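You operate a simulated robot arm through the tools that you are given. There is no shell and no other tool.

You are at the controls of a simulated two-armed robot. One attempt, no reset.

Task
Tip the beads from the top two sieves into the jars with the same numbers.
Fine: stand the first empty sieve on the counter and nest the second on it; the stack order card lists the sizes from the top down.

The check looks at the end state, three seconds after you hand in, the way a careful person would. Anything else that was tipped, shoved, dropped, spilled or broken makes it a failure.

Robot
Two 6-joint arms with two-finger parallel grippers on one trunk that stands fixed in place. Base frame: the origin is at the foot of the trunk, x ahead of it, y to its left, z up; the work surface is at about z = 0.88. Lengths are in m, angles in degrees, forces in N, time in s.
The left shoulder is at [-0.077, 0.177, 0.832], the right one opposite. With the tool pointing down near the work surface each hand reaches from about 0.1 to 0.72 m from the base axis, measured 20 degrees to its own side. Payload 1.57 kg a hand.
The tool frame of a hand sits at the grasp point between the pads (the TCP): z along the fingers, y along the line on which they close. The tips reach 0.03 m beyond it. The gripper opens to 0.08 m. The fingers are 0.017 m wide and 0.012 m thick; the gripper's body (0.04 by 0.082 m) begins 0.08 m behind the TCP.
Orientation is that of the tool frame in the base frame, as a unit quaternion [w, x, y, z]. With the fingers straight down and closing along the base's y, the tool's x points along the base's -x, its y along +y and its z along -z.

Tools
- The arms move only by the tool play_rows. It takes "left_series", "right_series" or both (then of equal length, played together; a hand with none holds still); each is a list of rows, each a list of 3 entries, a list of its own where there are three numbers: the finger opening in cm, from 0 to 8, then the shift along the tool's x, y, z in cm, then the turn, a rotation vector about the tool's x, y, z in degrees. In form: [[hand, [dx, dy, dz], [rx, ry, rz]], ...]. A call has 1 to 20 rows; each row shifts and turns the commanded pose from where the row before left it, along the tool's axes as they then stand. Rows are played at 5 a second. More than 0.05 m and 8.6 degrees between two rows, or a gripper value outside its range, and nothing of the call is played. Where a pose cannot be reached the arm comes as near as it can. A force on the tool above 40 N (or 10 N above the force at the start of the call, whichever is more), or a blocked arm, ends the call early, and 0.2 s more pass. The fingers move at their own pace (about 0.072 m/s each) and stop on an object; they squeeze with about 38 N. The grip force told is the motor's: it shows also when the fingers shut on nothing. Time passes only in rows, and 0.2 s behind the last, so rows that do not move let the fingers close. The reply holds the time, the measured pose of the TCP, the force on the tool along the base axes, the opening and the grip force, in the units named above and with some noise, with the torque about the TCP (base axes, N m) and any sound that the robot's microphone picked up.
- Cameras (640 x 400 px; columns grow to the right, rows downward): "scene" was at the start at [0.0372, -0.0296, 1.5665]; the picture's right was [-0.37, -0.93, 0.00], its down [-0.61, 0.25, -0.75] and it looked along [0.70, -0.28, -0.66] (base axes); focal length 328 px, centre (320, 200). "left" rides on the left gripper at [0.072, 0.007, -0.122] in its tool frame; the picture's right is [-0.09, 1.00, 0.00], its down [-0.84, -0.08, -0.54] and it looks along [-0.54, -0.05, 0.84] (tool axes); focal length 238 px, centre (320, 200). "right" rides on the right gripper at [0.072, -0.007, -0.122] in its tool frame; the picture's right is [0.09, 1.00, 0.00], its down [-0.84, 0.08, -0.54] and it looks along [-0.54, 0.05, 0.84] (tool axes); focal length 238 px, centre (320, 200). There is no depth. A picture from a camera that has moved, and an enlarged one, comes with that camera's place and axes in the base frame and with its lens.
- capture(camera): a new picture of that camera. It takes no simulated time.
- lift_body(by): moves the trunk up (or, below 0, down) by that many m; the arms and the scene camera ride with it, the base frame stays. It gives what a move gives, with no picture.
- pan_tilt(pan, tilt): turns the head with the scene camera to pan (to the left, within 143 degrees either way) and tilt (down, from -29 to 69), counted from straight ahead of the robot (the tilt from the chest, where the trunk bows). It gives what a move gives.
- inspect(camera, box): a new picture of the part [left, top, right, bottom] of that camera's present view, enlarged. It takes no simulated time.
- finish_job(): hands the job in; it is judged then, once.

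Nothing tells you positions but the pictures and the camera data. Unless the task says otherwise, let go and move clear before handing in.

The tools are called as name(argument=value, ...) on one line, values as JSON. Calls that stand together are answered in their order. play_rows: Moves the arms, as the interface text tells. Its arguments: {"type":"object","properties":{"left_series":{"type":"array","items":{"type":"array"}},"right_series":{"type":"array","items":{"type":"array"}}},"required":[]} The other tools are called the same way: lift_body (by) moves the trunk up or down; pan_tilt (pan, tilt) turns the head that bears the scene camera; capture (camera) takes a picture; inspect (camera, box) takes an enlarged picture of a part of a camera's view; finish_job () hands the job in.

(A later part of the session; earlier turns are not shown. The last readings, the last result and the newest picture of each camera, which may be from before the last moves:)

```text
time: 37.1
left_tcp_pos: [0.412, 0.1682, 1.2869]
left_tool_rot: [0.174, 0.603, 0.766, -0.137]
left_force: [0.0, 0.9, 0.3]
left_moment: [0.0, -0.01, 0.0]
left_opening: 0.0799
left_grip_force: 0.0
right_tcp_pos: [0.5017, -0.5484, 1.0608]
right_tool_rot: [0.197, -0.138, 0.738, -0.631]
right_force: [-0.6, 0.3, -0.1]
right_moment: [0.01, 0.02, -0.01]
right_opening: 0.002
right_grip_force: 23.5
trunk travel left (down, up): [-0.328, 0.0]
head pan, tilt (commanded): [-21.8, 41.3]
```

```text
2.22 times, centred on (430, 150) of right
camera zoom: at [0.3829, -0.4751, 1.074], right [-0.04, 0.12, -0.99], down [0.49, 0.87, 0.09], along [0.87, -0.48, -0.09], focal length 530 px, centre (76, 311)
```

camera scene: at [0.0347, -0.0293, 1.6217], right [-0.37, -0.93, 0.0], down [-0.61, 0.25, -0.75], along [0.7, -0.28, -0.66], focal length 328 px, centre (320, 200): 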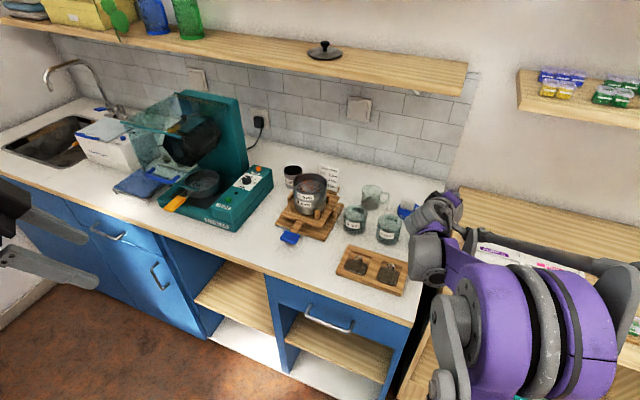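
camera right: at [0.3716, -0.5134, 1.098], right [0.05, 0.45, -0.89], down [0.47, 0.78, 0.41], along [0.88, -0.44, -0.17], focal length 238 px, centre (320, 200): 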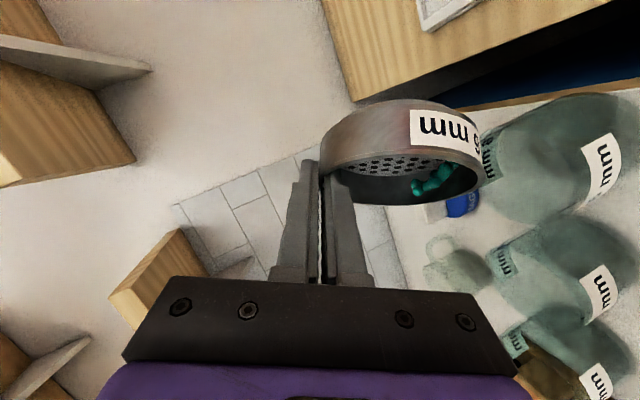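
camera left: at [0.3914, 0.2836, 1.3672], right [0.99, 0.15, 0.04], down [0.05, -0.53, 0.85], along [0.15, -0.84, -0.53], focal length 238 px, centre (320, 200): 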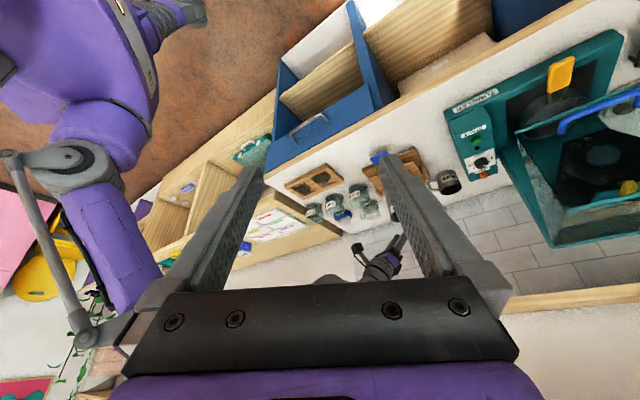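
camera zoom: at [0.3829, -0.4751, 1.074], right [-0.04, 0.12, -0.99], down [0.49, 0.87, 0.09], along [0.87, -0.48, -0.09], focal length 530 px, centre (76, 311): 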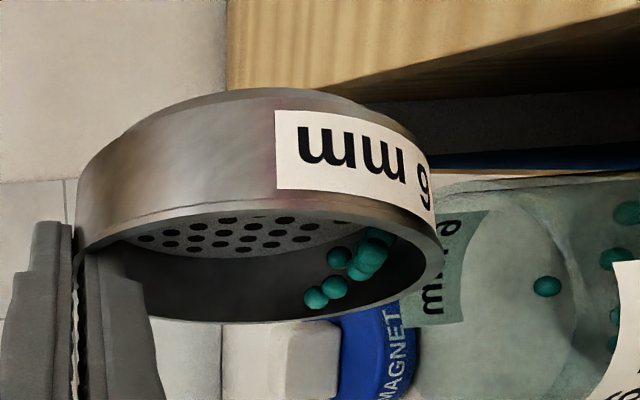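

Some beads have already dropped into the 6 mm jar, and the rest are at the lip. I'll continue slowly.

play_rows(right_series=[[0, [-0.218, 0.195, -0.238], [1.4745, 0, -1.351]], [0, [-0.218, 0.195, -0.238], [1.4745, 0, -1.351]], [0, [-0.2245, 0.196, -0.245], [1.4745, 0, -1.351]], [0, [-0.2245, 0.196, -0.245], [1.4745, 0, -1.351]], [0, [-0.233, 0.147, -0.2545], [1.4745, 0, -1.351]], [0, [-0.233, 0.147, -0.2545], [1.4745, 0, -1.351]], [0, [-0.2365, 0.097, -0.258], [1.4745, 0, -1.351]], [0, [-0.2365, 0.097, -0.258], [1.4745, 0, -1.351]], [0, [-0.2355, 0.047, -0.2565], [1.4745, 0, -1.351]], [0, [-0.2355, 0.047, -0.2565], [1.4745, 0, -1.351]], [0, [0, 0, 0], [0, 0, 0]]])

inspect(camera="left", box=[300, 190, 360, 250])

inspect(camera="right", box=[300, 60, 600, 260])

```text
time: 39.5
left_tcp_pos: [0.4132, 0.1684, 1.2862]
left_tool_rot: [0.172, 0.605, 0.765, -0.137]
left_force: [0.2, -1.5, -1.4]
left_moment: [0.03, 0.01, -0.01]
left_opening: 0.0801
left_grip_force: 0.1
right_tcp_pos: [0.5131, -0.5142, 1.0466]
right_tool_rot: [-0.138, 0.197, -0.63, 0.739]
right_force: [-0.1, 0.2, -1.4]
right_moment: [0.04, 0.0, 0.0]
right_opening: 0.002
right_grip_force: 23.7
trunk travel left (down, up): [-0.328, 0.0]
head pan, tilt (commanded): [-21.8, 41.3]
```

```text
6.67 times, centred on (330, 220) of left
camera zoom: at [0.3922, 0.2837, 1.367], right [0.99, 0.15, 0.04], down [0.05, -0.53, 0.85], along [0.15, -0.84, -0.53], focal length 1589 px, centre (253, 67)
```

zoom: 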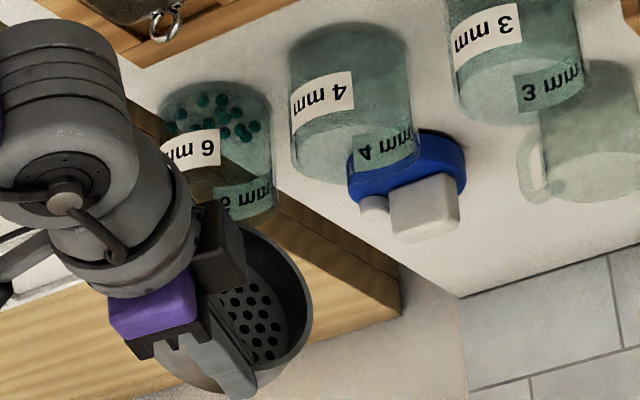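

```text
2.00 times, centred on (450, 160) of right
camera zoom: at [0.393, -0.4388, 1.0465], right [-0.13, -0.21, -0.97], down [0.48, 0.84, -0.24], along [0.87, -0.5, 0.0], focal length 477 px, centre (60, 280)
```

zoom: 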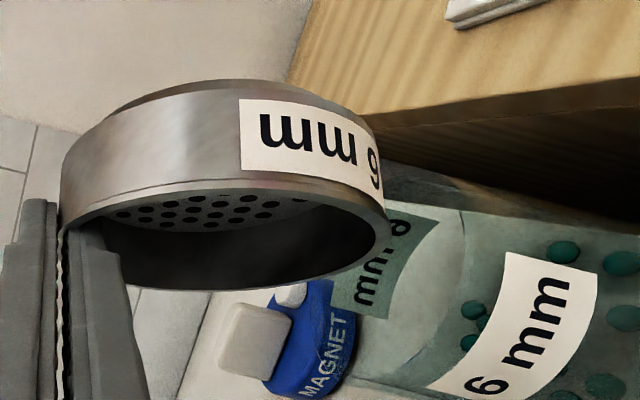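

play_rows(right_series=[[0, [-0.2355, 0.047, -0.2565], [1.4745, 0, -1.351]], [0, [-0.2355, 0.047, -0.2565], [1.4745, 0, -1.351]], [0, [-0.2355, 0.047, -0.2565], [1.4745, 0, -1.351]], [0, [-0.2355, 0.047, -0.2565], [1.4745, 0, -1.351]], [0, [-0.2355, 0.047, -0.2565], [1.4745, 0, -1.351]], [0, [0, 0, 0], [0, 0, 0]], [0, [0, 0, 0], [0, 0, 0]]])

inspect(camera="left", box=[290, 170, 370, 250])

inspect(camera="right", box=[300, 60, 620, 280])

capture(camera="right")

```text
time: 41.1
left_tcp_pos: [0.412, 0.1689, 1.2867]
left_tool_rot: [0.173, 0.604, 0.766, -0.137]
left_force: [0.8, 1.0, -0.2]
left_moment: [-0.01, 0.01, -0.01]
left_opening: 0.0801
left_grip_force: 0.0
right_tcp_pos: [0.5156, -0.499, 1.041]
right_tool_rot: [-0.105, 0.225, -0.569, 0.784]
right_force: [0.6, 0.8, -0.4]
right_moment: [0.03, -0.02, 0.02]
right_opening: 0.0019
right_grip_force: 23.8
trunk travel left (down, up): [-0.328, 0.0]
head pan, tilt (commanded): [-21.8, 41.3]
```

```text
5.00 times, centred on (330, 210) of left
camera zoom: at [0.3923, 0.2837, 1.367], right [0.99, 0.15, 0.04], down [0.05, -0.53, 0.85], along [0.15, -0.84, -0.53], focal length 1192 px, centre (270, 150)
```

zoom: 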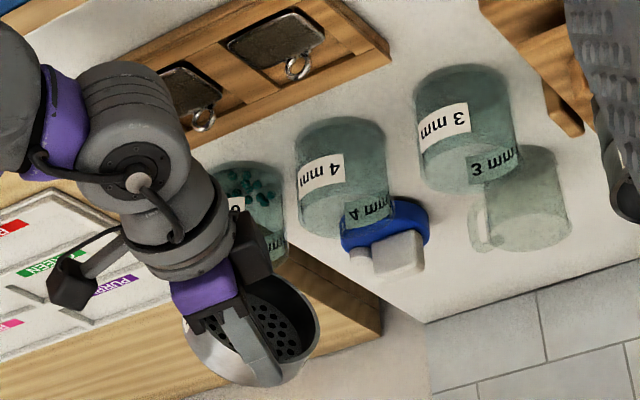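

```text
1.82 times, centred on (460, 170) of right
camera zoom: at [0.3968, -0.4235, 1.0332], right [-0.17, -0.37, -0.91], down [0.47, 0.79, -0.4], along [0.87, -0.5, 0.04], focal length 433 px, centre (66, 254)
```

zoom: 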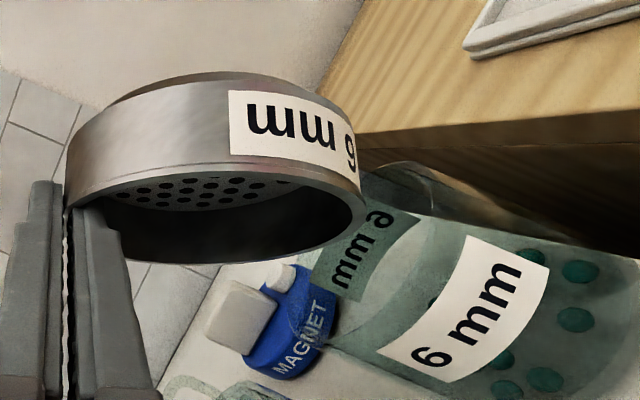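

```text
taken
camera right: at [0.3968, -0.4235, 1.0332], right [-0.17, -0.37, -0.91], down [0.47, 0.79, -0.4], along [0.87, -0.5, 0.04], focal length 238 px, centre (320, 200)
```

right: 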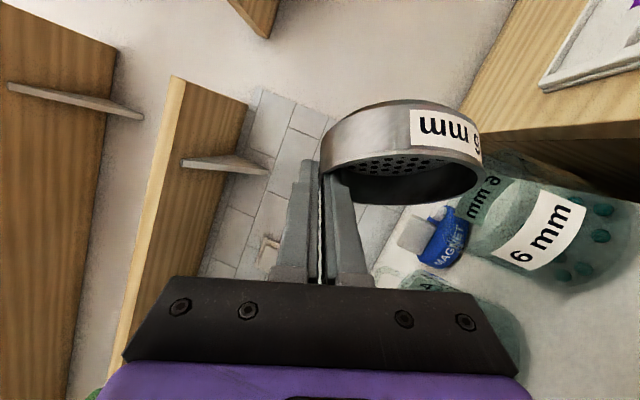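

The 6 mm sieve is empty and its beads are in the 6 mm jar. I'll raise, unroll at height, then survey the spot for the empty sieve.

play_rows(right_series=[[0, [0.924, -3.759, 1.009], [0, 0, 0]], [0, [0.924, -3.759, 1.009], [0, 0, 0]], [0, [0.924, -3.759, 1.009], [0, 0, 0]], [0, [0, 0, 0], [-6.239, 0, 5.716]], [0, [0, 0, 0], [-6.239, 0, 5.716]], [0, [0, 0, 0], [-6.239, 0, 5.716]], [0, [0, 0, 0], [-6.239, 0, 5.716]], [0, [0, 0, 0], [-6.239, 0, 5.716]], [0, [0, 0, 0], [-6.239, 0, 5.716]], [0, [0, 0, 0], [-6.239, 0, 5.716]], [0, [0, 0, 0], [-6.239, 0, 5.716]], [0, [0, 0, 0], [-6.239, 0, 5.716]], [0, [0, 0, 0], [-6.239, 0, 5.716]], [0, [0, 0, 0], [-6.239, 0, 5.716]], [0, [0, 0, 0], [-6.239, 0, 5.716]], [0, [0, 0, 0], [-6.239, 0, 5.716]], [0, [0, 0, 0], [0, 0, 0]]])

capture(camera="scene")

capture(camera="right")

inspect(camera="scene", box=[265, 195, 365, 295])

inspect(camera="scene", box=[330, 140, 450, 270])

inspect(camera="left", box=[270, 140, 420, 260])

```text
time: 44.7
left_tcp_pos: [0.4132, 0.17, 1.2857]
left_tool_rot: [0.173, 0.604, 0.766, -0.136]
left_force: [-0.1, 0.3, 0.4]
left_moment: [0.02, 0.0, 0.0]
left_opening: 0.0801
left_grip_force: 0.0
right_tcp_pos: [0.5146, -0.4968, 1.1615]
right_tool_rot: [0.361, 0.121, 0.923, -0.046]
right_force: [0.1, 0.3, -0.7]
right_moment: [-0.08, 0.02, 0.03]
right_opening: 0.0023
right_grip_force: 23.7
trunk travel left (down, up): [-0.328, 0.0]
head pan, tilt (commanded): [-21.8, 41.3]
```

```text
taken
camera scene: at [0.0348, -0.0293, 1.6217], right [-0.37, -0.93, 0.0], down [-0.61, 0.25, -0.75], along [0.7, -0.28, -0.66], focal length 328 px, centre (320, 200)
```

scene: 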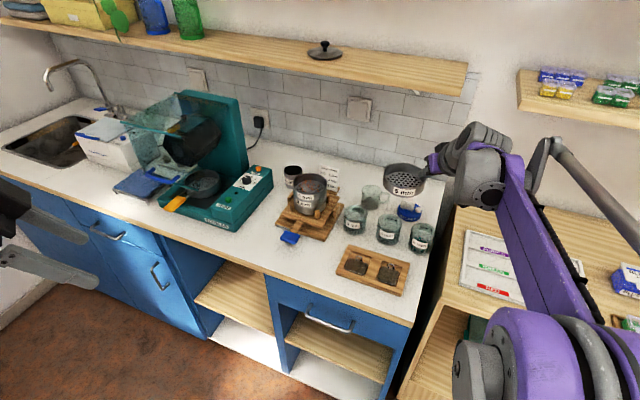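

```text
taken
camera right: at [0.3844, -0.4683, 1.2024], right [0.19, 0.98, -0.06], down [0.26, 0.01, 0.97], along [0.95, -0.2, -0.25], focal length 238 px, centre (320, 200)
```

right: 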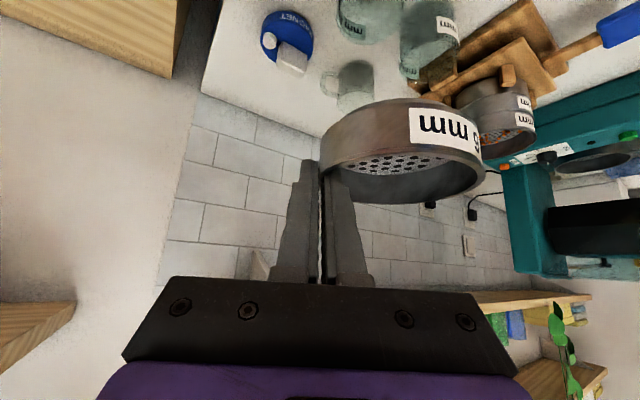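

```text
4.00 times, centred on (315, 245) of scene
camera zoom: at [0.0348, -0.0293, 1.6217], right [-0.37, -0.93, 0.0], down [-0.61, 0.25, -0.75], along [0.7, -0.28, -0.66], focal length 1311 px, centre (340, 20)
```

zoom: 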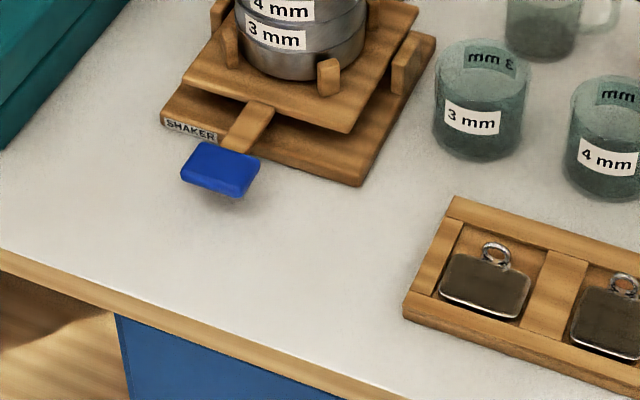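

```text
3.08 times, centred on (390, 205) of scene
camera zoom: at [0.0348, -0.0293, 1.6217], right [-0.37, -0.93, 0.0], down [-0.61, 0.25, -0.75], along [0.7, -0.28, -0.66], focal length 1008 px, centre (105, 185)
```

zoom: 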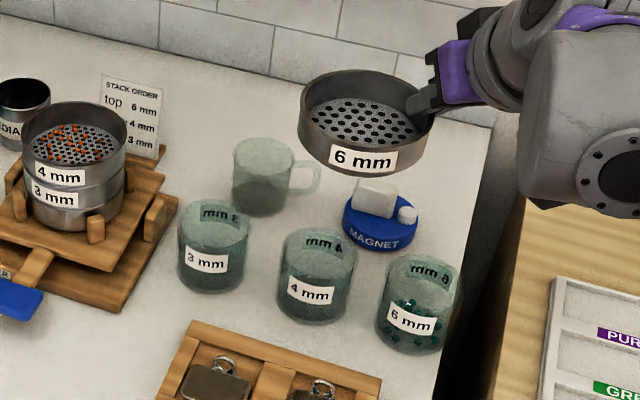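

```text
3.33 times, centred on (345, 200) of left
camera zoom: at [0.3922, 0.284, 1.3669], right [0.99, 0.15, 0.04], down [0.05, -0.53, 0.85], along [0.15, -0.84, -0.53], focal length 794 px, centre (237, 200)
```

zoom: 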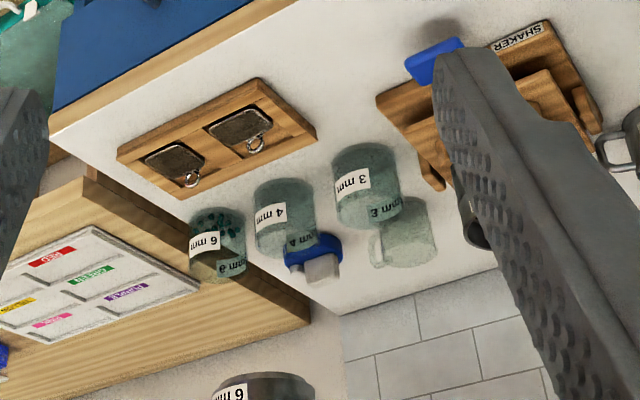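

The sieve is empty. The clear patch between the shaker handle and the weight tray is centred at about (0.585, -0.237), with roughly 2 cm of margin all round. I'll carry the sieve above it and come down most of the way.

play_rows(right_series=[[0, [0.15, 3.68, -0.137], [0, 0, 0]], [0, [0.15, 3.68, -0.137], [0, 0, 0]], [0, [0.15, 3.68, -0.137], [0, 0, 0]], [0, [0.15, 3.68, -0.137], [0, 0, 0]], [0, [0.15, 3.68, -0.137], [0, 0, 0]], [0, [0.15, 3.68, -0.137], [0, 0, 0]], [0, [2.702, 0, 2.949], [0, 0, 0]], [0, [2.702, 0, 2.949], [0, 0, 0]], [0, [2.702, 0, 2.949], [0, 0, 0]], [0, [0, 0, 0], [0, 0, 0]]])

capture(camera="scene")

inspect(camera="left", box=[270, 120, 420, 240])

capture(camera="right")

```text
time: 46.9
left_tcp_pos: [0.4123, 0.1695, 1.2865]
left_tool_rot: [0.173, 0.604, 0.766, -0.137]
left_force: [0.2, 0.0, -0.3]
left_moment: [0.01, 0.0, -0.02]
left_opening: 0.0801
left_grip_force: 0.1
right_tcp_pos: [0.5612, -0.2814, 1.0388]
right_tool_rot: [0.359, 0.123, 0.924, -0.048]
right_force: [0.1, 0.4, -0.2]
right_moment: [-0.03, 0.01, 0.0]
right_opening: 0.0021
right_grip_force: 23.4
trunk travel left (down, up): [-0.328, 0.0]
head pan, tilt (commanded): [-21.8, 41.3]
```

```text
taken
camera scene: at [0.0344, -0.0295, 1.6217], right [-0.37, -0.93, 0.0], down [-0.61, 0.25, -0.75], along [0.7, -0.28, -0.66], focal length 328 px, centre (320, 200)
```

scene: 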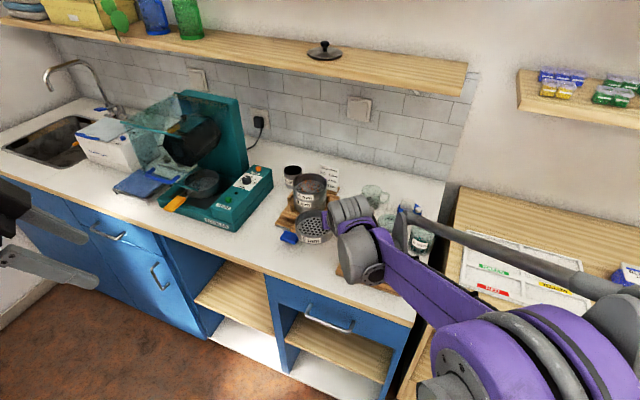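

```text
3.33 times, centred on (345, 180) of left
camera zoom: at [0.3919, 0.2838, 1.3671], right [0.99, 0.15, 0.04], down [0.05, -0.53, 0.85], along [0.15, -0.84, -0.53], focal length 794 px, centre (237, 267)
```

zoom: 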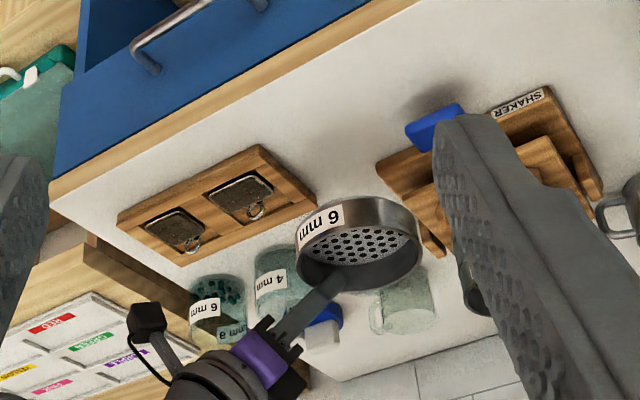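

```text
taken
camera right: at [0.4292, -0.2531, 1.0797], right [0.19, 0.98, -0.06], down [0.26, 0.01, 0.97], along [0.95, -0.2, -0.25], focal length 238 px, centre (320, 200)
```

right: 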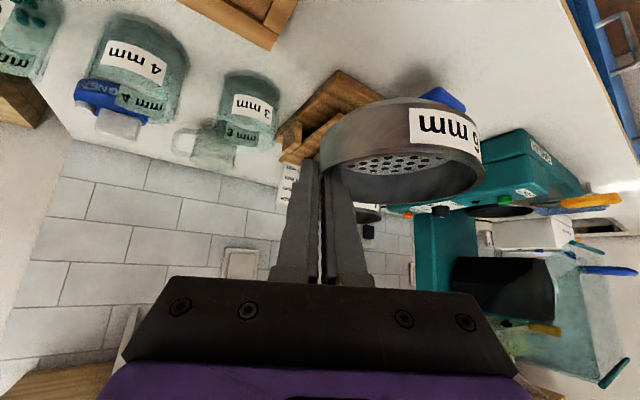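

play_rows(right_series=[[0, [1.351, 0, 1.4746], [0, 0, 0]], [0, [1.351, 0, 1.4746], [0, 0, 0]], [0, [1.351, 0, 1.4746], [0, 0, 0]], [0, [1.351, 0, 1.4746], [0, 0, 0]], [0, [0, 0, 0], [0, 0, 0]]])

inspect(camera="scene", box=[265, 175, 385, 295])

inspect(camera="left", box=[280, 120, 410, 220])

capture(camera="right")

```text
time: 48.1
left_tcp_pos: [0.4125, 0.169, 1.2859]
left_tool_rot: [0.173, 0.604, 0.765, -0.137]
left_force: [0.2, 0.0, -1.0]
left_moment: [-0.01, 0.01, 0.04]
left_opening: 0.0802
left_grip_force: 0.1
right_tcp_pos: [0.5613, -0.2807, 0.96]
right_tool_rot: [0.359, 0.122, 0.924, -0.047]
right_force: [0.4, 0.0, -0.9]
right_moment: [0.0, 0.06, -0.03]
right_opening: 0.002
right_grip_force: 23.8
trunk travel left (down, up): [-0.328, 0.0]
head pan, tilt (commanded): [-21.8, 41.3]
```

```text
3.33 times, centred on (325, 235) of scene
camera zoom: at [0.0345, -0.0295, 1.6217], right [-0.37, -0.93, 0.0], down [-0.61, 0.25, -0.75], along [0.7, -0.28, -0.66], focal length 1092 px, centre (303, 83)
```

zoom: 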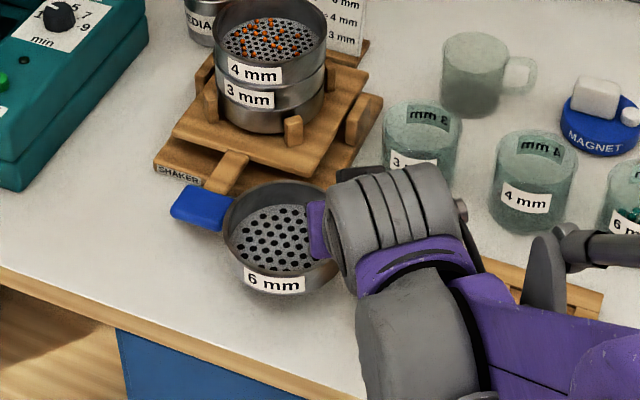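

```text
4.00 times, centred on (345, 170) of left
camera zoom: at [0.3919, 0.2838, 1.3671], right [0.99, 0.15, 0.04], down [0.05, -0.53, 0.85], along [0.15, -0.84, -0.53], focal length 953 px, centre (220, 320)
```

zoom: 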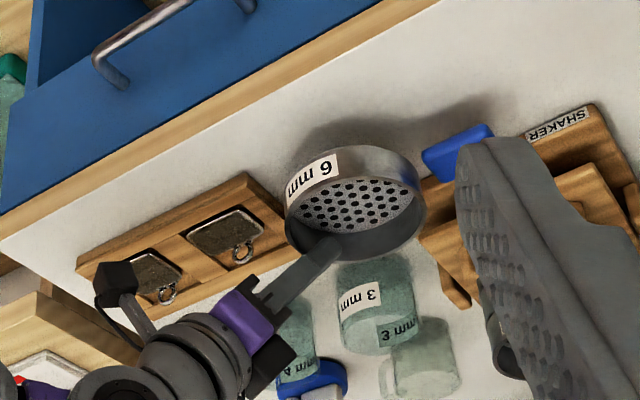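

```text
taken
camera right: at [0.4303, -0.2526, 1.0021], right [0.19, 0.98, -0.06], down [0.26, 0.01, 0.97], along [0.95, -0.2, -0.25], focal length 238 px, centre (320, 200)
```

right: 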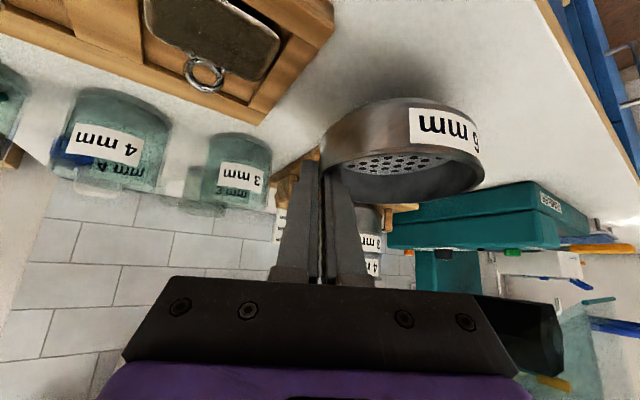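

play_rows(right_series=[[0, [0.676, 0, 0.737], [0, 0, 0]], [0, [0.676, 0, 0.737], [0, 0, 0]], [0, [0.676, 0, 0.737], [0, 0, 0]], [0, [0, 0, 0], [0, 0, 0]]])

inspect(camera="left", box=[300, 120, 400, 200])

inspect(camera="right", box=[290, 60, 510, 220])

```text
time: 49.1
left_tcp_pos: [0.4137, 0.1685, 1.2853]
left_tool_rot: [0.172, 0.604, 0.766, -0.136]
left_force: [-0.3, -0.1, 0.5]
left_moment: [0.0, 0.02, 0.02]
left_opening: 0.0801
left_grip_force: 0.0
right_tcp_pos: [0.5617, -0.2816, 0.9306]
right_tool_rot: [0.359, 0.122, 0.924, -0.048]
right_force: [0.4, -0.2, -0.8]
right_moment: [-0.05, 0.01, -0.02]
right_opening: 0.0023
right_grip_force: 23.3
trunk travel left (down, up): [-0.328, 0.0]
head pan, tilt (commanded): [-21.8, 41.3]
```

```text
5.00 times, centred on (350, 160) of left
camera zoom: at [0.3921, 0.2838, 1.367], right [0.99, 0.15, 0.04], down [0.05, -0.53, 0.85], along [0.15, -0.84, -0.53], focal length 1192 px, centre (170, 400)
```

zoom: 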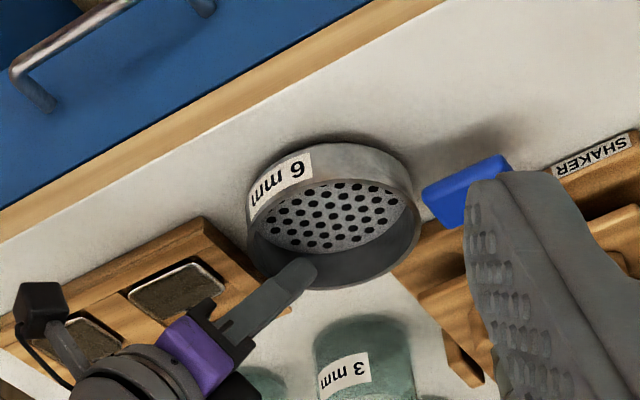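

```text
2.50 times, centred on (400, 140) of right
camera zoom: at [0.4306, -0.2527, 0.9721], right [0.19, 0.98, -0.06], down [0.26, 0.01, 0.97], along [0.95, -0.2, -0.25], focal length 596 px, centre (120, 350)
```

zoom: 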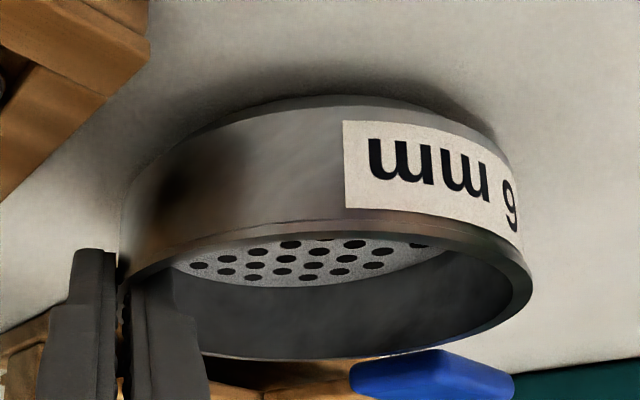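

play_rows(right_series=[[0, [0.135, 0, 0.147], [0, 0, 0]], [0, [0.135, 0, 0.147], [0, 0, 0]], [0, [0, 0, 0], [0, 0, 0]]])

play_rows(right_series=[[0, [0.101, 0, 0.111], [0, 0, 0]], [0, [0, 0, 0], [0, 0, 0]]])

play_rows(right_series=[[0, [0.101, 0, 0.111], [0, 0, 0]], [0, [0, 0, 0], [0, 0, 0]]])

inspect(camera="right", box=[290, 60, 510, 220])

```text
time: 49.9
left_tcp_pos: [0.4126, 0.1683, 1.2859]
left_tool_rot: [0.173, 0.604, 0.766, -0.137]
left_force: [0.2, 1.1, 0.1]
left_moment: [0.02, 0.0, 0.01]
left_opening: 0.0799
left_grip_force: 0.0
right_tcp_pos: [0.5631, -0.2821, 0.9287]
right_tool_rot: [0.361, 0.122, 0.923, -0.047]
right_force: [0.6, -0.2, 2.9]
right_moment: [-0.03, -0.11, -0.06]
right_opening: 0.0018
right_grip_force: 23.3
trunk travel left (down, up): [-0.328, 0.0]
head pan, tilt (commanded): [-21.8, 41.3]
```

```text
time: 50.5
left_tcp_pos: [0.4114, 0.169, 1.2883]
left_tool_rot: [0.174, 0.604, 0.766, -0.137]
left_force: [0.0, -0.8, 0.1]
left_moment: [-0.01, -0.05, 0.01]
left_opening: 0.0799
left_grip_force: 0.1
right_tcp_pos: [0.5621, -0.2817, 0.9254]
right_tool_rot: [0.362, 0.122, 0.923, -0.047]
right_force: [2.0, -4.8, 21.0]
right_moment: [-0.06, -0.32, -0.04]
right_opening: 0.0022
right_grip_force: 23.6
trunk travel left (down, up): [-0.328, 0.0]
head pan, tilt (commanded): [-21.8, 41.3]
```

```text
time: 51.1
left_tcp_pos: [0.41, 0.1691, 1.2873]
left_tool_rot: [0.174, 0.604, 0.766, -0.136]
left_force: [1.1, 0.4, 0.5]
left_moment: [0.02, 0.01, 0.0]
left_opening: 0.0801
left_grip_force: 0.1
right_tcp_pos: [0.5616, -0.2809, 0.9245]
right_tool_rot: [0.362, 0.122, 0.923, -0.048]
right_force: [5.8, -8.3, 27.9]
right_moment: [-0.04, -0.35, -0.14]
right_opening: 0.0021
right_grip_force: 23.8
trunk travel left (down, up): [-0.328, 0.0]
head pan, tilt (commanded): [-21.8, 41.3]
```

```text
2.50 times, centred on (400, 140) of right
camera zoom: at [0.4298, -0.2526, 0.966], right [0.19, 0.98, -0.06], down [0.26, 0.01, 0.97], along [0.95, -0.2, -0.25], focal length 596 px, centre (120, 350)
```

zoom: 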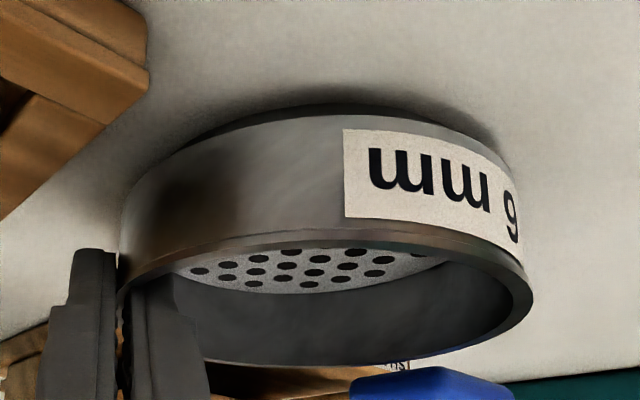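

The sieve is on the counter and I'm pressing more than needed. I'll ease up 2.5 mm, then open slightly to release it.

play_rows(right_series=[[0, [-0.169, 0, -0.184], [0, 0, 0]], [0, [0, 0, 0], [0, 0, 0]]])

inspect(camera="right", box=[290, 60, 510, 220])

inspect(camera="left", box=[300, 120, 400, 200])

```text
time: 51.7
left_tcp_pos: [0.4117, 0.1699, 1.2862]
left_tool_rot: [0.173, 0.604, 0.766, -0.137]
left_force: [-0.8, -0.2, -0.9]
left_moment: [0.02, 0.01, -0.04]
left_opening: 0.08
left_grip_force: 0.0
right_tcp_pos: [0.5613, -0.2798, 0.9262]
right_tool_rot: [0.358, 0.123, 0.924, -0.047]
right_force: [1.7, -1.5, 8.2]
right_moment: [-0.07, -0.28, -0.06]
right_opening: 0.0018
right_grip_force: 23.3
trunk travel left (down, up): [-0.328, 0.0]
head pan, tilt (commanded): [-21.8, 41.3]
```

```text
2.50 times, centred on (400, 140) of right
camera zoom: at [0.4294, -0.2518, 0.967], right [0.19, 0.98, -0.06], down [0.26, 0.01, 0.96], along [0.95, -0.2, -0.26], focal length 596 px, centre (120, 350)
```

zoom: 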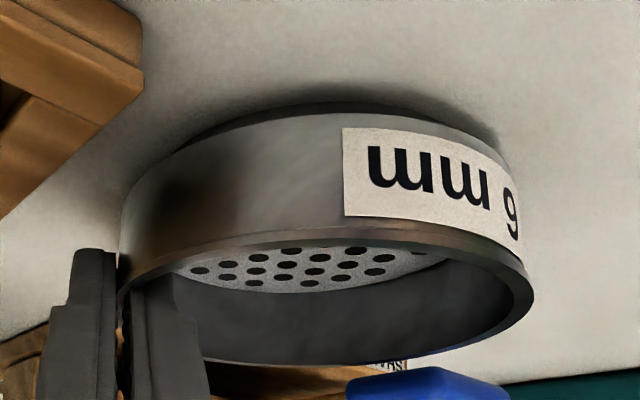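

```text
5.00 times, centred on (350, 160) of left
camera zoom: at [0.3916, 0.2838, 1.3668], right [0.99, 0.15, 0.04], down [0.05, -0.53, 0.85], along [0.15, -0.84, -0.53], focal length 1192 px, centre (170, 400)
```

zoom: 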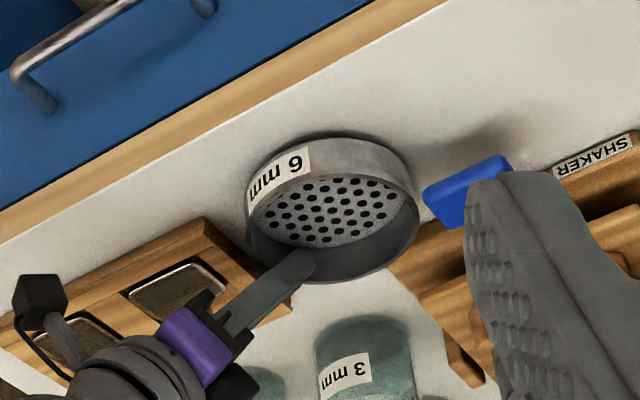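

play_rows(right_series=[[0, [-0.068, 0, -0.074], [0, 0, 0]], [0.4, [0, 0, 0], [0, 0, 0]], [0.7, [0, 0, 0], [0, 0, 0]], [1.0, [0, 0, 0], [0, 0, 0]], [1.2, [0, 0, 0], [0, 0, 0]], [1.2, [0, 0, 0], [0, 0, 0]]])

inspect(camera="right", box=[290, 60, 510, 220])

inspect(camera="left", box=[300, 120, 400, 200])

```text
time: 53.1
left_tcp_pos: [0.4133, 0.1689, 1.2863]
left_tool_rot: [0.173, 0.604, 0.766, -0.137]
left_force: [-0.3, 0.3, -0.1]
left_moment: [-0.05, -0.04, 0.01]
left_opening: 0.0801
left_grip_force: 0.0
right_tcp_pos: [0.5606, -0.2807, 0.927]
right_tool_rot: [0.359, 0.122, 0.924, -0.047]
right_force: [0.3, 0.1, 0.1]
right_moment: [0.01, 0.01, 0.04]
right_opening: 0.012
right_grip_force: 0.1
trunk travel left (down, up): [-0.328, 0.0]
head pan, tilt (commanded): [-21.8, 41.3]
```

```text
2.50 times, centred on (400, 140) of right
camera zoom: at [0.4298, -0.2525, 0.9686], right [0.19, 0.98, -0.06], down [0.26, 0.01, 0.97], along [0.95, -0.2, -0.25], focal length 596 px, centre (120, 350)
```

zoom: 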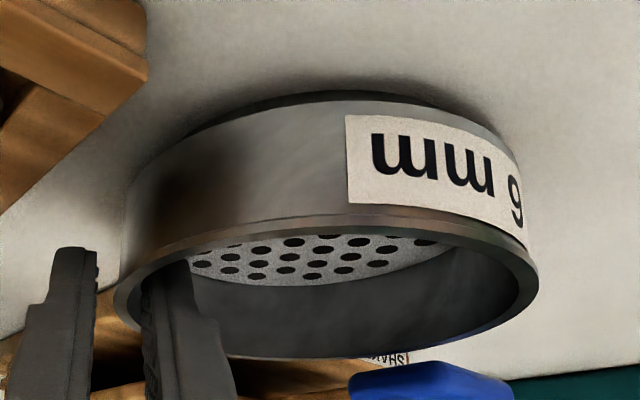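

```text
5.00 times, centred on (350, 160) of left
camera zoom: at [0.3922, 0.2837, 1.367], right [0.99, 0.15, 0.04], down [0.05, -0.53, 0.85], along [0.15, -0.84, -0.53], focal length 1192 px, centre (170, 400)
```

zoom: 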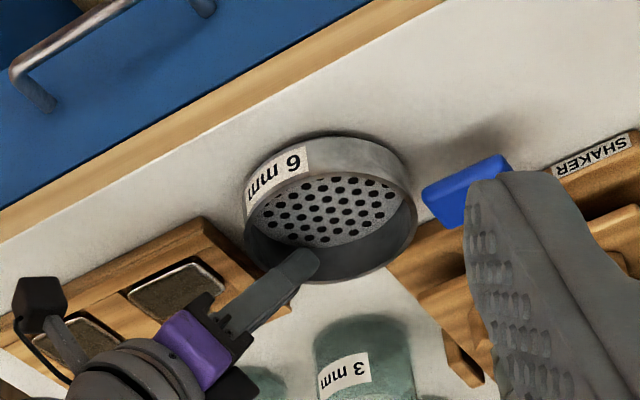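

The first sieve stands on the counter, released. I'll withdraw straight up and measure where it and the remaining stack now sit.

play_rows(right_series=[[1.2, [-0.676, 0, -0.737], [0, 0, 0]], [1.2, [-0.676, 0, -0.737], [0, 0, 0]], [1.2, [-0.676, 0, -0.737], [0, 0, 0]], [1.2, [-1.351, 0, -1.4746], [0, 0, 0]], [1.2, [-2.702, 0, -2.949], [0, 0, 0]], [1.2, [-2.702, 0, -2.949], [0, 0, 0]], [1.2, [-2.702, 0, -2.949], [0, 0, 0]], [1.2, [-2.702, 0, -2.949], [0, 0, 0]], [1.2, [0, 0, 0], [0, 0, 0]]])

capture(camera="right")

capture(camera="scene")

capture(camera="left")

```text
time: 55.1
left_tcp_pos: [0.4139, 0.169, 1.2859]
left_tool_rot: [0.173, 0.603, 0.766, -0.136]
left_force: [0.9, 0.0, -0.4]
left_moment: [0.01, 0.02, 0.0]
left_opening: 0.08
left_grip_force: 0.1
right_tcp_pos: [0.5631, -0.283, 1.1356]
right_tool_rot: [0.36, 0.122, 0.924, -0.047]
right_force: [0.3, 0.0, 0.5]
right_moment: [-0.02, 0.02, -0.04]
right_opening: 0.012
right_grip_force: 0.0
trunk travel left (down, up): [-0.328, 0.0]
head pan, tilt (commanded): [-21.8, 41.3]
```

```text
taken
camera right: at [0.4322, -0.2535, 1.1775], right [0.19, 0.98, -0.06], down [0.26, 0.01, 0.97], along [0.95, -0.2, -0.25], focal length 238 px, centre (320, 200)
```

right: 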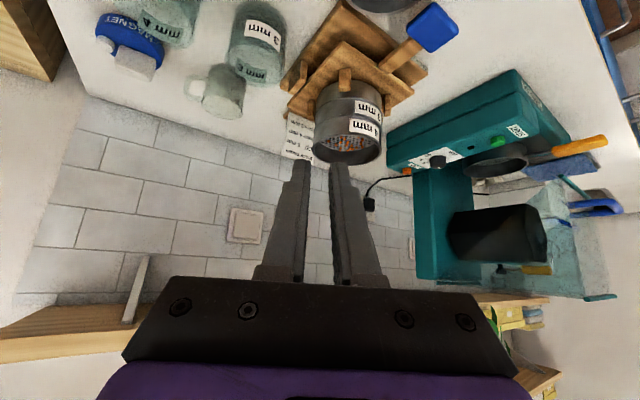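

```text
taken
camera scene: at [0.035, -0.0297, 1.6217], right [-0.37, -0.93, 0.0], down [-0.61, 0.25, -0.75], along [0.7, -0.28, -0.66], focal length 328 px, centre (320, 200)
```

scene: 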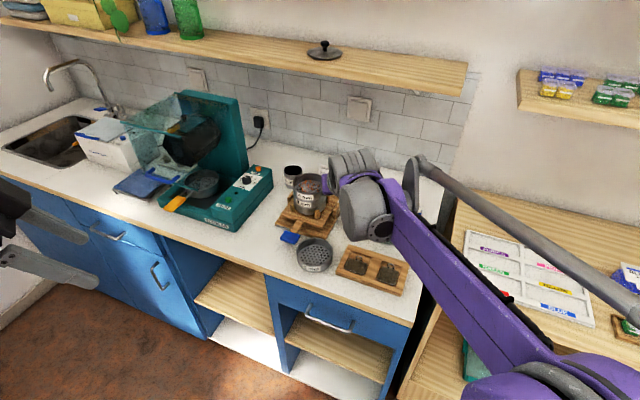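

```text
taken
camera left: at [0.3924, 0.2836, 1.367], right [0.99, 0.15, 0.04], down [0.05, -0.53, 0.85], along [0.15, -0.84, -0.53], focal length 238 px, centre (320, 200)
```

left: 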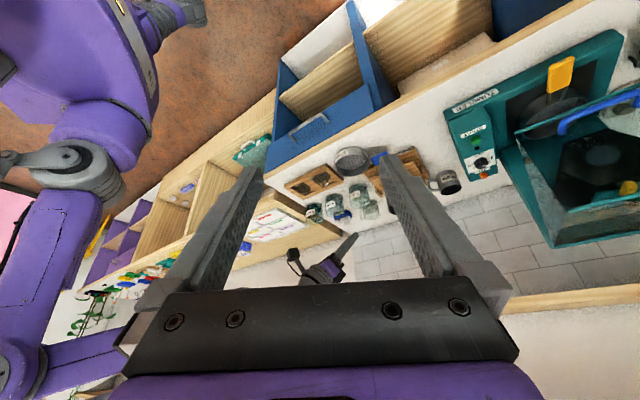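

inspect(camera="scene", box=[275, 215, 355, 290])

inspect(camera="scene", box=[275, 160, 345, 225])

inspect(camera="right", box=[290, 70, 400, 180])

inspect(camera="scene", box=[335, 170, 445, 270])

```text
5.33 times, centred on (315, 252) of scene
camera zoom: at [0.035, -0.0297, 1.6217], right [-0.37, -0.93, 0.0], down [-0.61, 0.25, -0.75], along [0.7, -0.28, -0.66], focal length 1747 px, centre (347, -80)
```

zoom: 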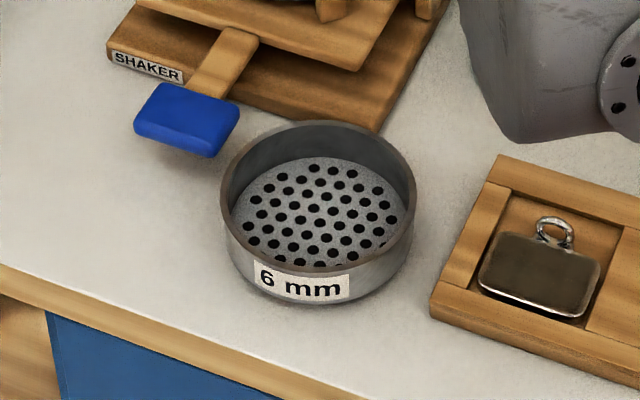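

```text
6.15 times, centred on (310, 192) of scene
camera zoom: at [0.035, -0.0297, 1.6217], right [-0.37, -0.93, 0.0], down [-0.61, 0.25, -0.75], along [0.7, -0.28, -0.66], focal length 2016 px, centre (382, 246)
```

zoom: 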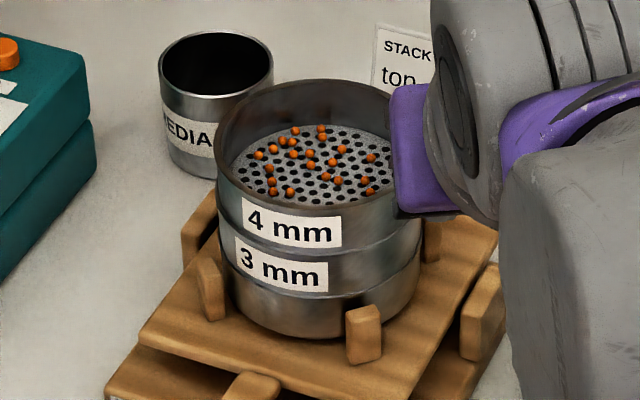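

```text
3.64 times, centred on (345, 125) of right
camera zoom: at [0.4322, -0.2535, 1.1775], right [0.19, 0.98, -0.06], down [0.26, 0.01, 0.97], along [0.95, -0.2, -0.25], focal length 867 px, centre (229, 473)
```

zoom: 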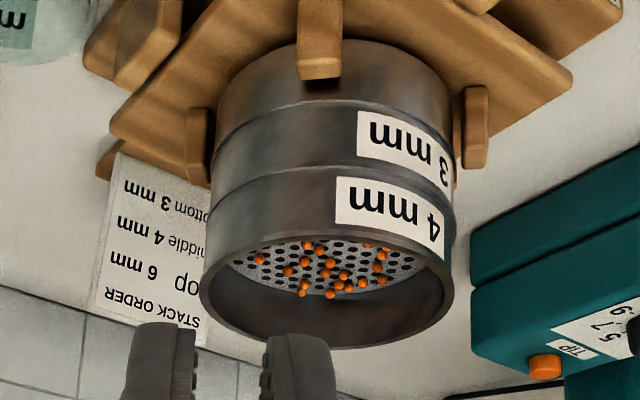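

```text
4.00 times, centred on (390, 220) of scene
camera zoom: at [0.035, -0.0297, 1.6217], right [-0.37, -0.93, 0.0], down [-0.61, 0.25, -0.75], along [0.7, -0.28, -0.66], focal length 1311 px, centre (40, 120)
```

zoom: 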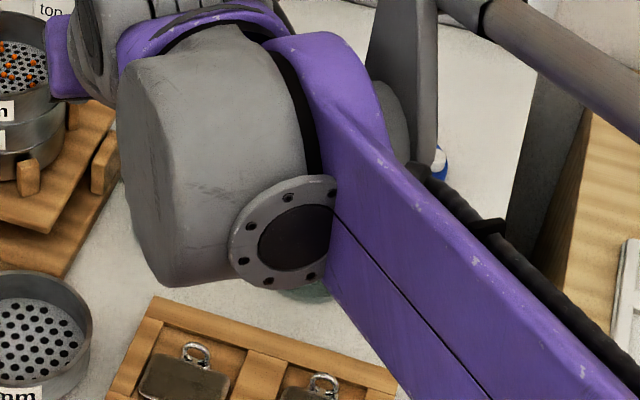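

The 6 mm sieve stands at about (0.586, -0.235), clean and level. I'll now hover over the right wall of the 4 mm sieve, whose rim is at z≈1.0175.

play_rows(right_series=[[2.4, [-1.768, -0.084, 3.27], [0, 0, 0]], [2.4, [-1.768, -0.084, 3.27], [0, 0, 0]], [2.4, [-1.768, -0.084, 3.27], [0, 0, 0]], [2.4, [-1.768, -0.084, 3.27], [0, 0, 0]], [2.4, [-1.768, -0.084, 3.27], [0, 0, 0]], [2.4, [0, 0, 0], [0, 0, 0]]])

inspect(camera="right", box=[260, 20, 500, 180])

inspect(camera="right", box=[240, 60, 400, 180])

```text
time: 56.5
left_tcp_pos: [0.4115, 0.1691, 1.2865]
left_tool_rot: [0.173, 0.604, 0.766, -0.136]
left_force: [0.1, 0.1, -1.0]
left_moment: [-0.01, 0.0, -0.01]
left_opening: 0.0803
left_grip_force: 0.1
right_tcp_pos: [0.7298, -0.3318, 1.0762]
right_tool_rot: [0.362, 0.122, 0.923, -0.047]
right_force: [-0.7, 0.3, 0.6]
right_moment: [-0.01, -0.01, 0.01]
right_opening: 0.0242
right_grip_force: 0.0
trunk travel left (down, up): [-0.328, 0.0]
head pan, tilt (commanded): [-21.8, 41.3]
```

```text
2.50 times, centred on (380, 100) of right
camera zoom: at [0.5972, -0.3031, 1.1187], right [0.19, 0.98, -0.06], down [0.26, 0.01, 0.97], along [0.95, -0.2, -0.25], focal length 596 px, centre (170, 450)
```

zoom: 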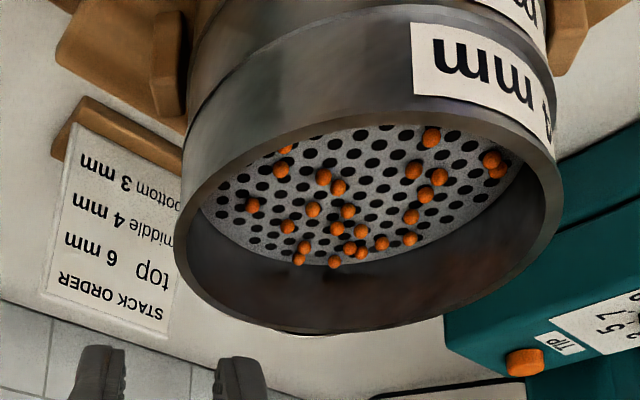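

```text
3.33 times, centred on (320, 120) of right
camera zoom: at [0.5972, -0.3031, 1.1187], right [0.19, 0.98, -0.06], down [0.26, 0.01, 0.97], along [0.95, -0.2, -0.25], focal length 794 px, centre (320, 467)
```

zoom: 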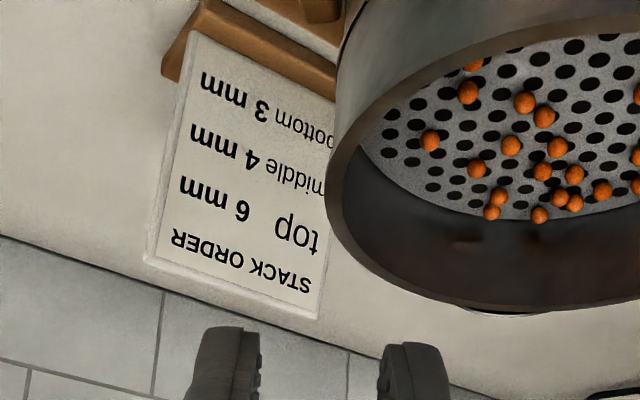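

play_rows(right_series=[[2.4, [0.8445, -0.0375, 0.9216], [0, 0, 0]], [2.4, [0.8445, -0.0375, 0.9216], [0, 0, 0]], [2.4, [0.8445, -0.0375, 0.9216], [0, 0, 0]], [2.4, [0, 0, 0], [0, 0, 0]]])

inspect(camera="right", box=[240, 80, 400, 200])

```text
time: 57.5
left_tcp_pos: [0.4128, 0.1686, 1.2854]
left_tool_rot: [0.174, 0.603, 0.766, -0.137]
left_force: [0.3, 0.2, -0.1]
left_moment: [-0.02, 0.03, -0.03]
left_opening: 0.0801
left_grip_force: 0.1
right_tcp_pos: [0.73, -0.3311, 1.041]
right_tool_rot: [0.36, 0.122, 0.924, -0.046]
right_force: [-0.7, -0.1, 0.1]
right_moment: [0.02, 0.02, 0.0]
right_opening: 0.0241
right_grip_force: 0.0
trunk travel left (down, up): [-0.328, 0.0]
head pan, tilt (commanded): [-21.8, 41.3]
```

```text
3.33 times, centred on (320, 140) of right
camera zoom: at [0.5981, -0.3033, 1.0821], right [0.19, 0.98, -0.06], down [0.26, 0.01, 0.97], along [0.95, -0.2, -0.25], focal length 794 px, centre (320, 400)
```

zoom: 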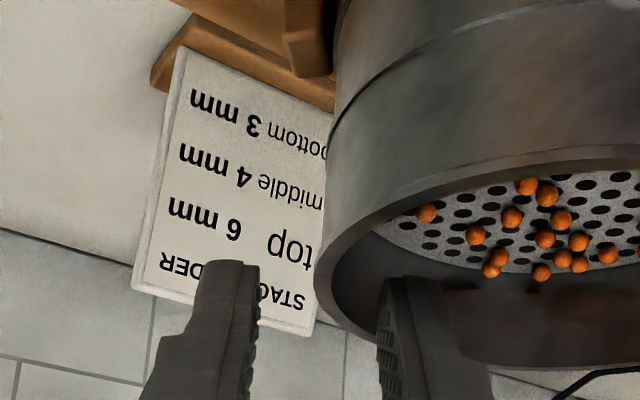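

play_rows(right_series=[[2.4, [0.8445, 0, 0.9216], [0, 0, 0]], [1.4, [0, 0, 0], [0, 0, 0]], [1.0, [0, 0, 0], [0, 0, 0]], [1.0, [0, 0, 0], [0, 0, 0]]])

inspect(camera="right", box=[240, 80, 400, 200])

```text
time: 58.5
left_tcp_pos: [0.4133, 0.1682, 1.2861]
left_tool_rot: [0.173, 0.604, 0.766, -0.137]
left_force: [0.6, -0.7, 0.5]
left_moment: [0.0, 0.05, 0.01]
left_opening: 0.08
left_grip_force: 0.0
right_tcp_pos: [0.73, -0.3316, 1.0275]
right_tool_rot: [0.359, 0.121, 0.924, -0.046]
right_force: [0.1, 0.2, 0.0]
right_moment: [0.0, 0.0, 0.05]
right_opening: 0.0101
right_grip_force: 0.1
trunk travel left (down, up): [-0.328, 0.0]
head pan, tilt (commanded): [-21.8, 41.3]
```

```text
3.33 times, centred on (320, 140) of right
camera zoom: at [0.5988, -0.3036, 1.0691], right [0.19, 0.98, -0.06], down [0.26, 0.01, 0.97], along [0.95, -0.2, -0.25], focal length 794 px, centre (320, 400)
```

zoom: 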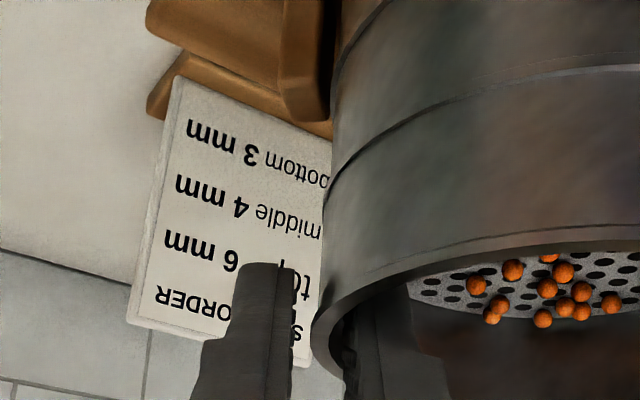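

play_rows(right_series=[[0.8, [0, -0.05, 0], [0, 0, 0]], [0.6, [0, 0, 0], [0, 0, 0]], [0.4, [0, 0, 0], [0, 0, 0]], [0.2, [0, 0, 0], [0, 0, 0]], [0, [0, 0, 0], [0, 0, 0]], [0, [0, 0, 0], [0, 0, 0]], [0, [0, 0, 0], [0, 0, 0]]])

inspect(camera="right", box=[240, 80, 400, 200])

inspect(camera="scene", box=[270, 150, 350, 220])

```text
time: 60.1
left_tcp_pos: [0.4132, 0.1682, 1.2868]
left_tool_rot: [0.173, 0.604, 0.766, -0.136]
left_force: [-0.2, 0.0, 1.0]
left_moment: [0.0, -0.01, -0.01]
left_opening: 0.0801
left_grip_force: 0.0
right_tcp_pos: [0.7318, -0.3334, 1.0289]
right_tool_rot: [0.359, 0.122, 0.924, -0.047]
right_force: [-0.5, 0.6, 0.1]
right_moment: [-0.04, 0.01, -0.01]
right_opening: 0.0044
right_grip_force: 25.0
trunk travel left (down, up): [-0.328, 0.0]
head pan, tilt (commanded): [-21.8, 41.3]
```

```text
3.33 times, centred on (320, 140) of right
camera zoom: at [0.5986, -0.3043, 1.0688], right [0.19, 0.98, -0.06], down [0.26, 0.01, 0.97], along [0.95, -0.2, -0.25], focal length 794 px, centre (320, 400)
```

zoom: 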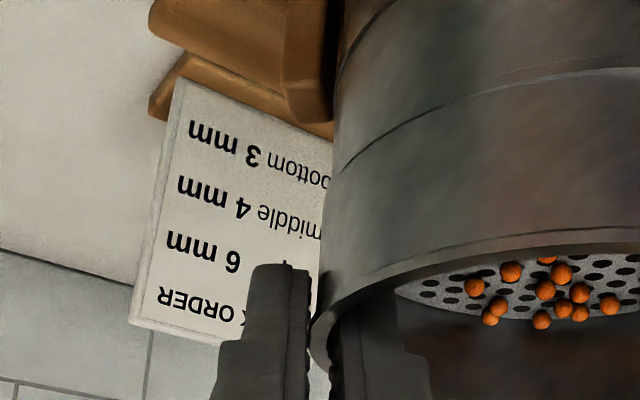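

```text
5.71 times, centred on (310, 185) of scene
camera zoom: at [0.0347, -0.0295, 1.6217], right [-0.37, -0.93, 0.0], down [-0.61, 0.25, -0.75], along [0.7, -0.28, -0.66], focal length 1872 px, centre (377, 286)
```

zoom: 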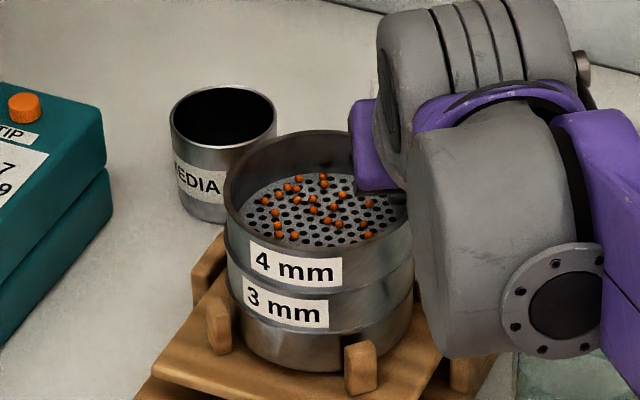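

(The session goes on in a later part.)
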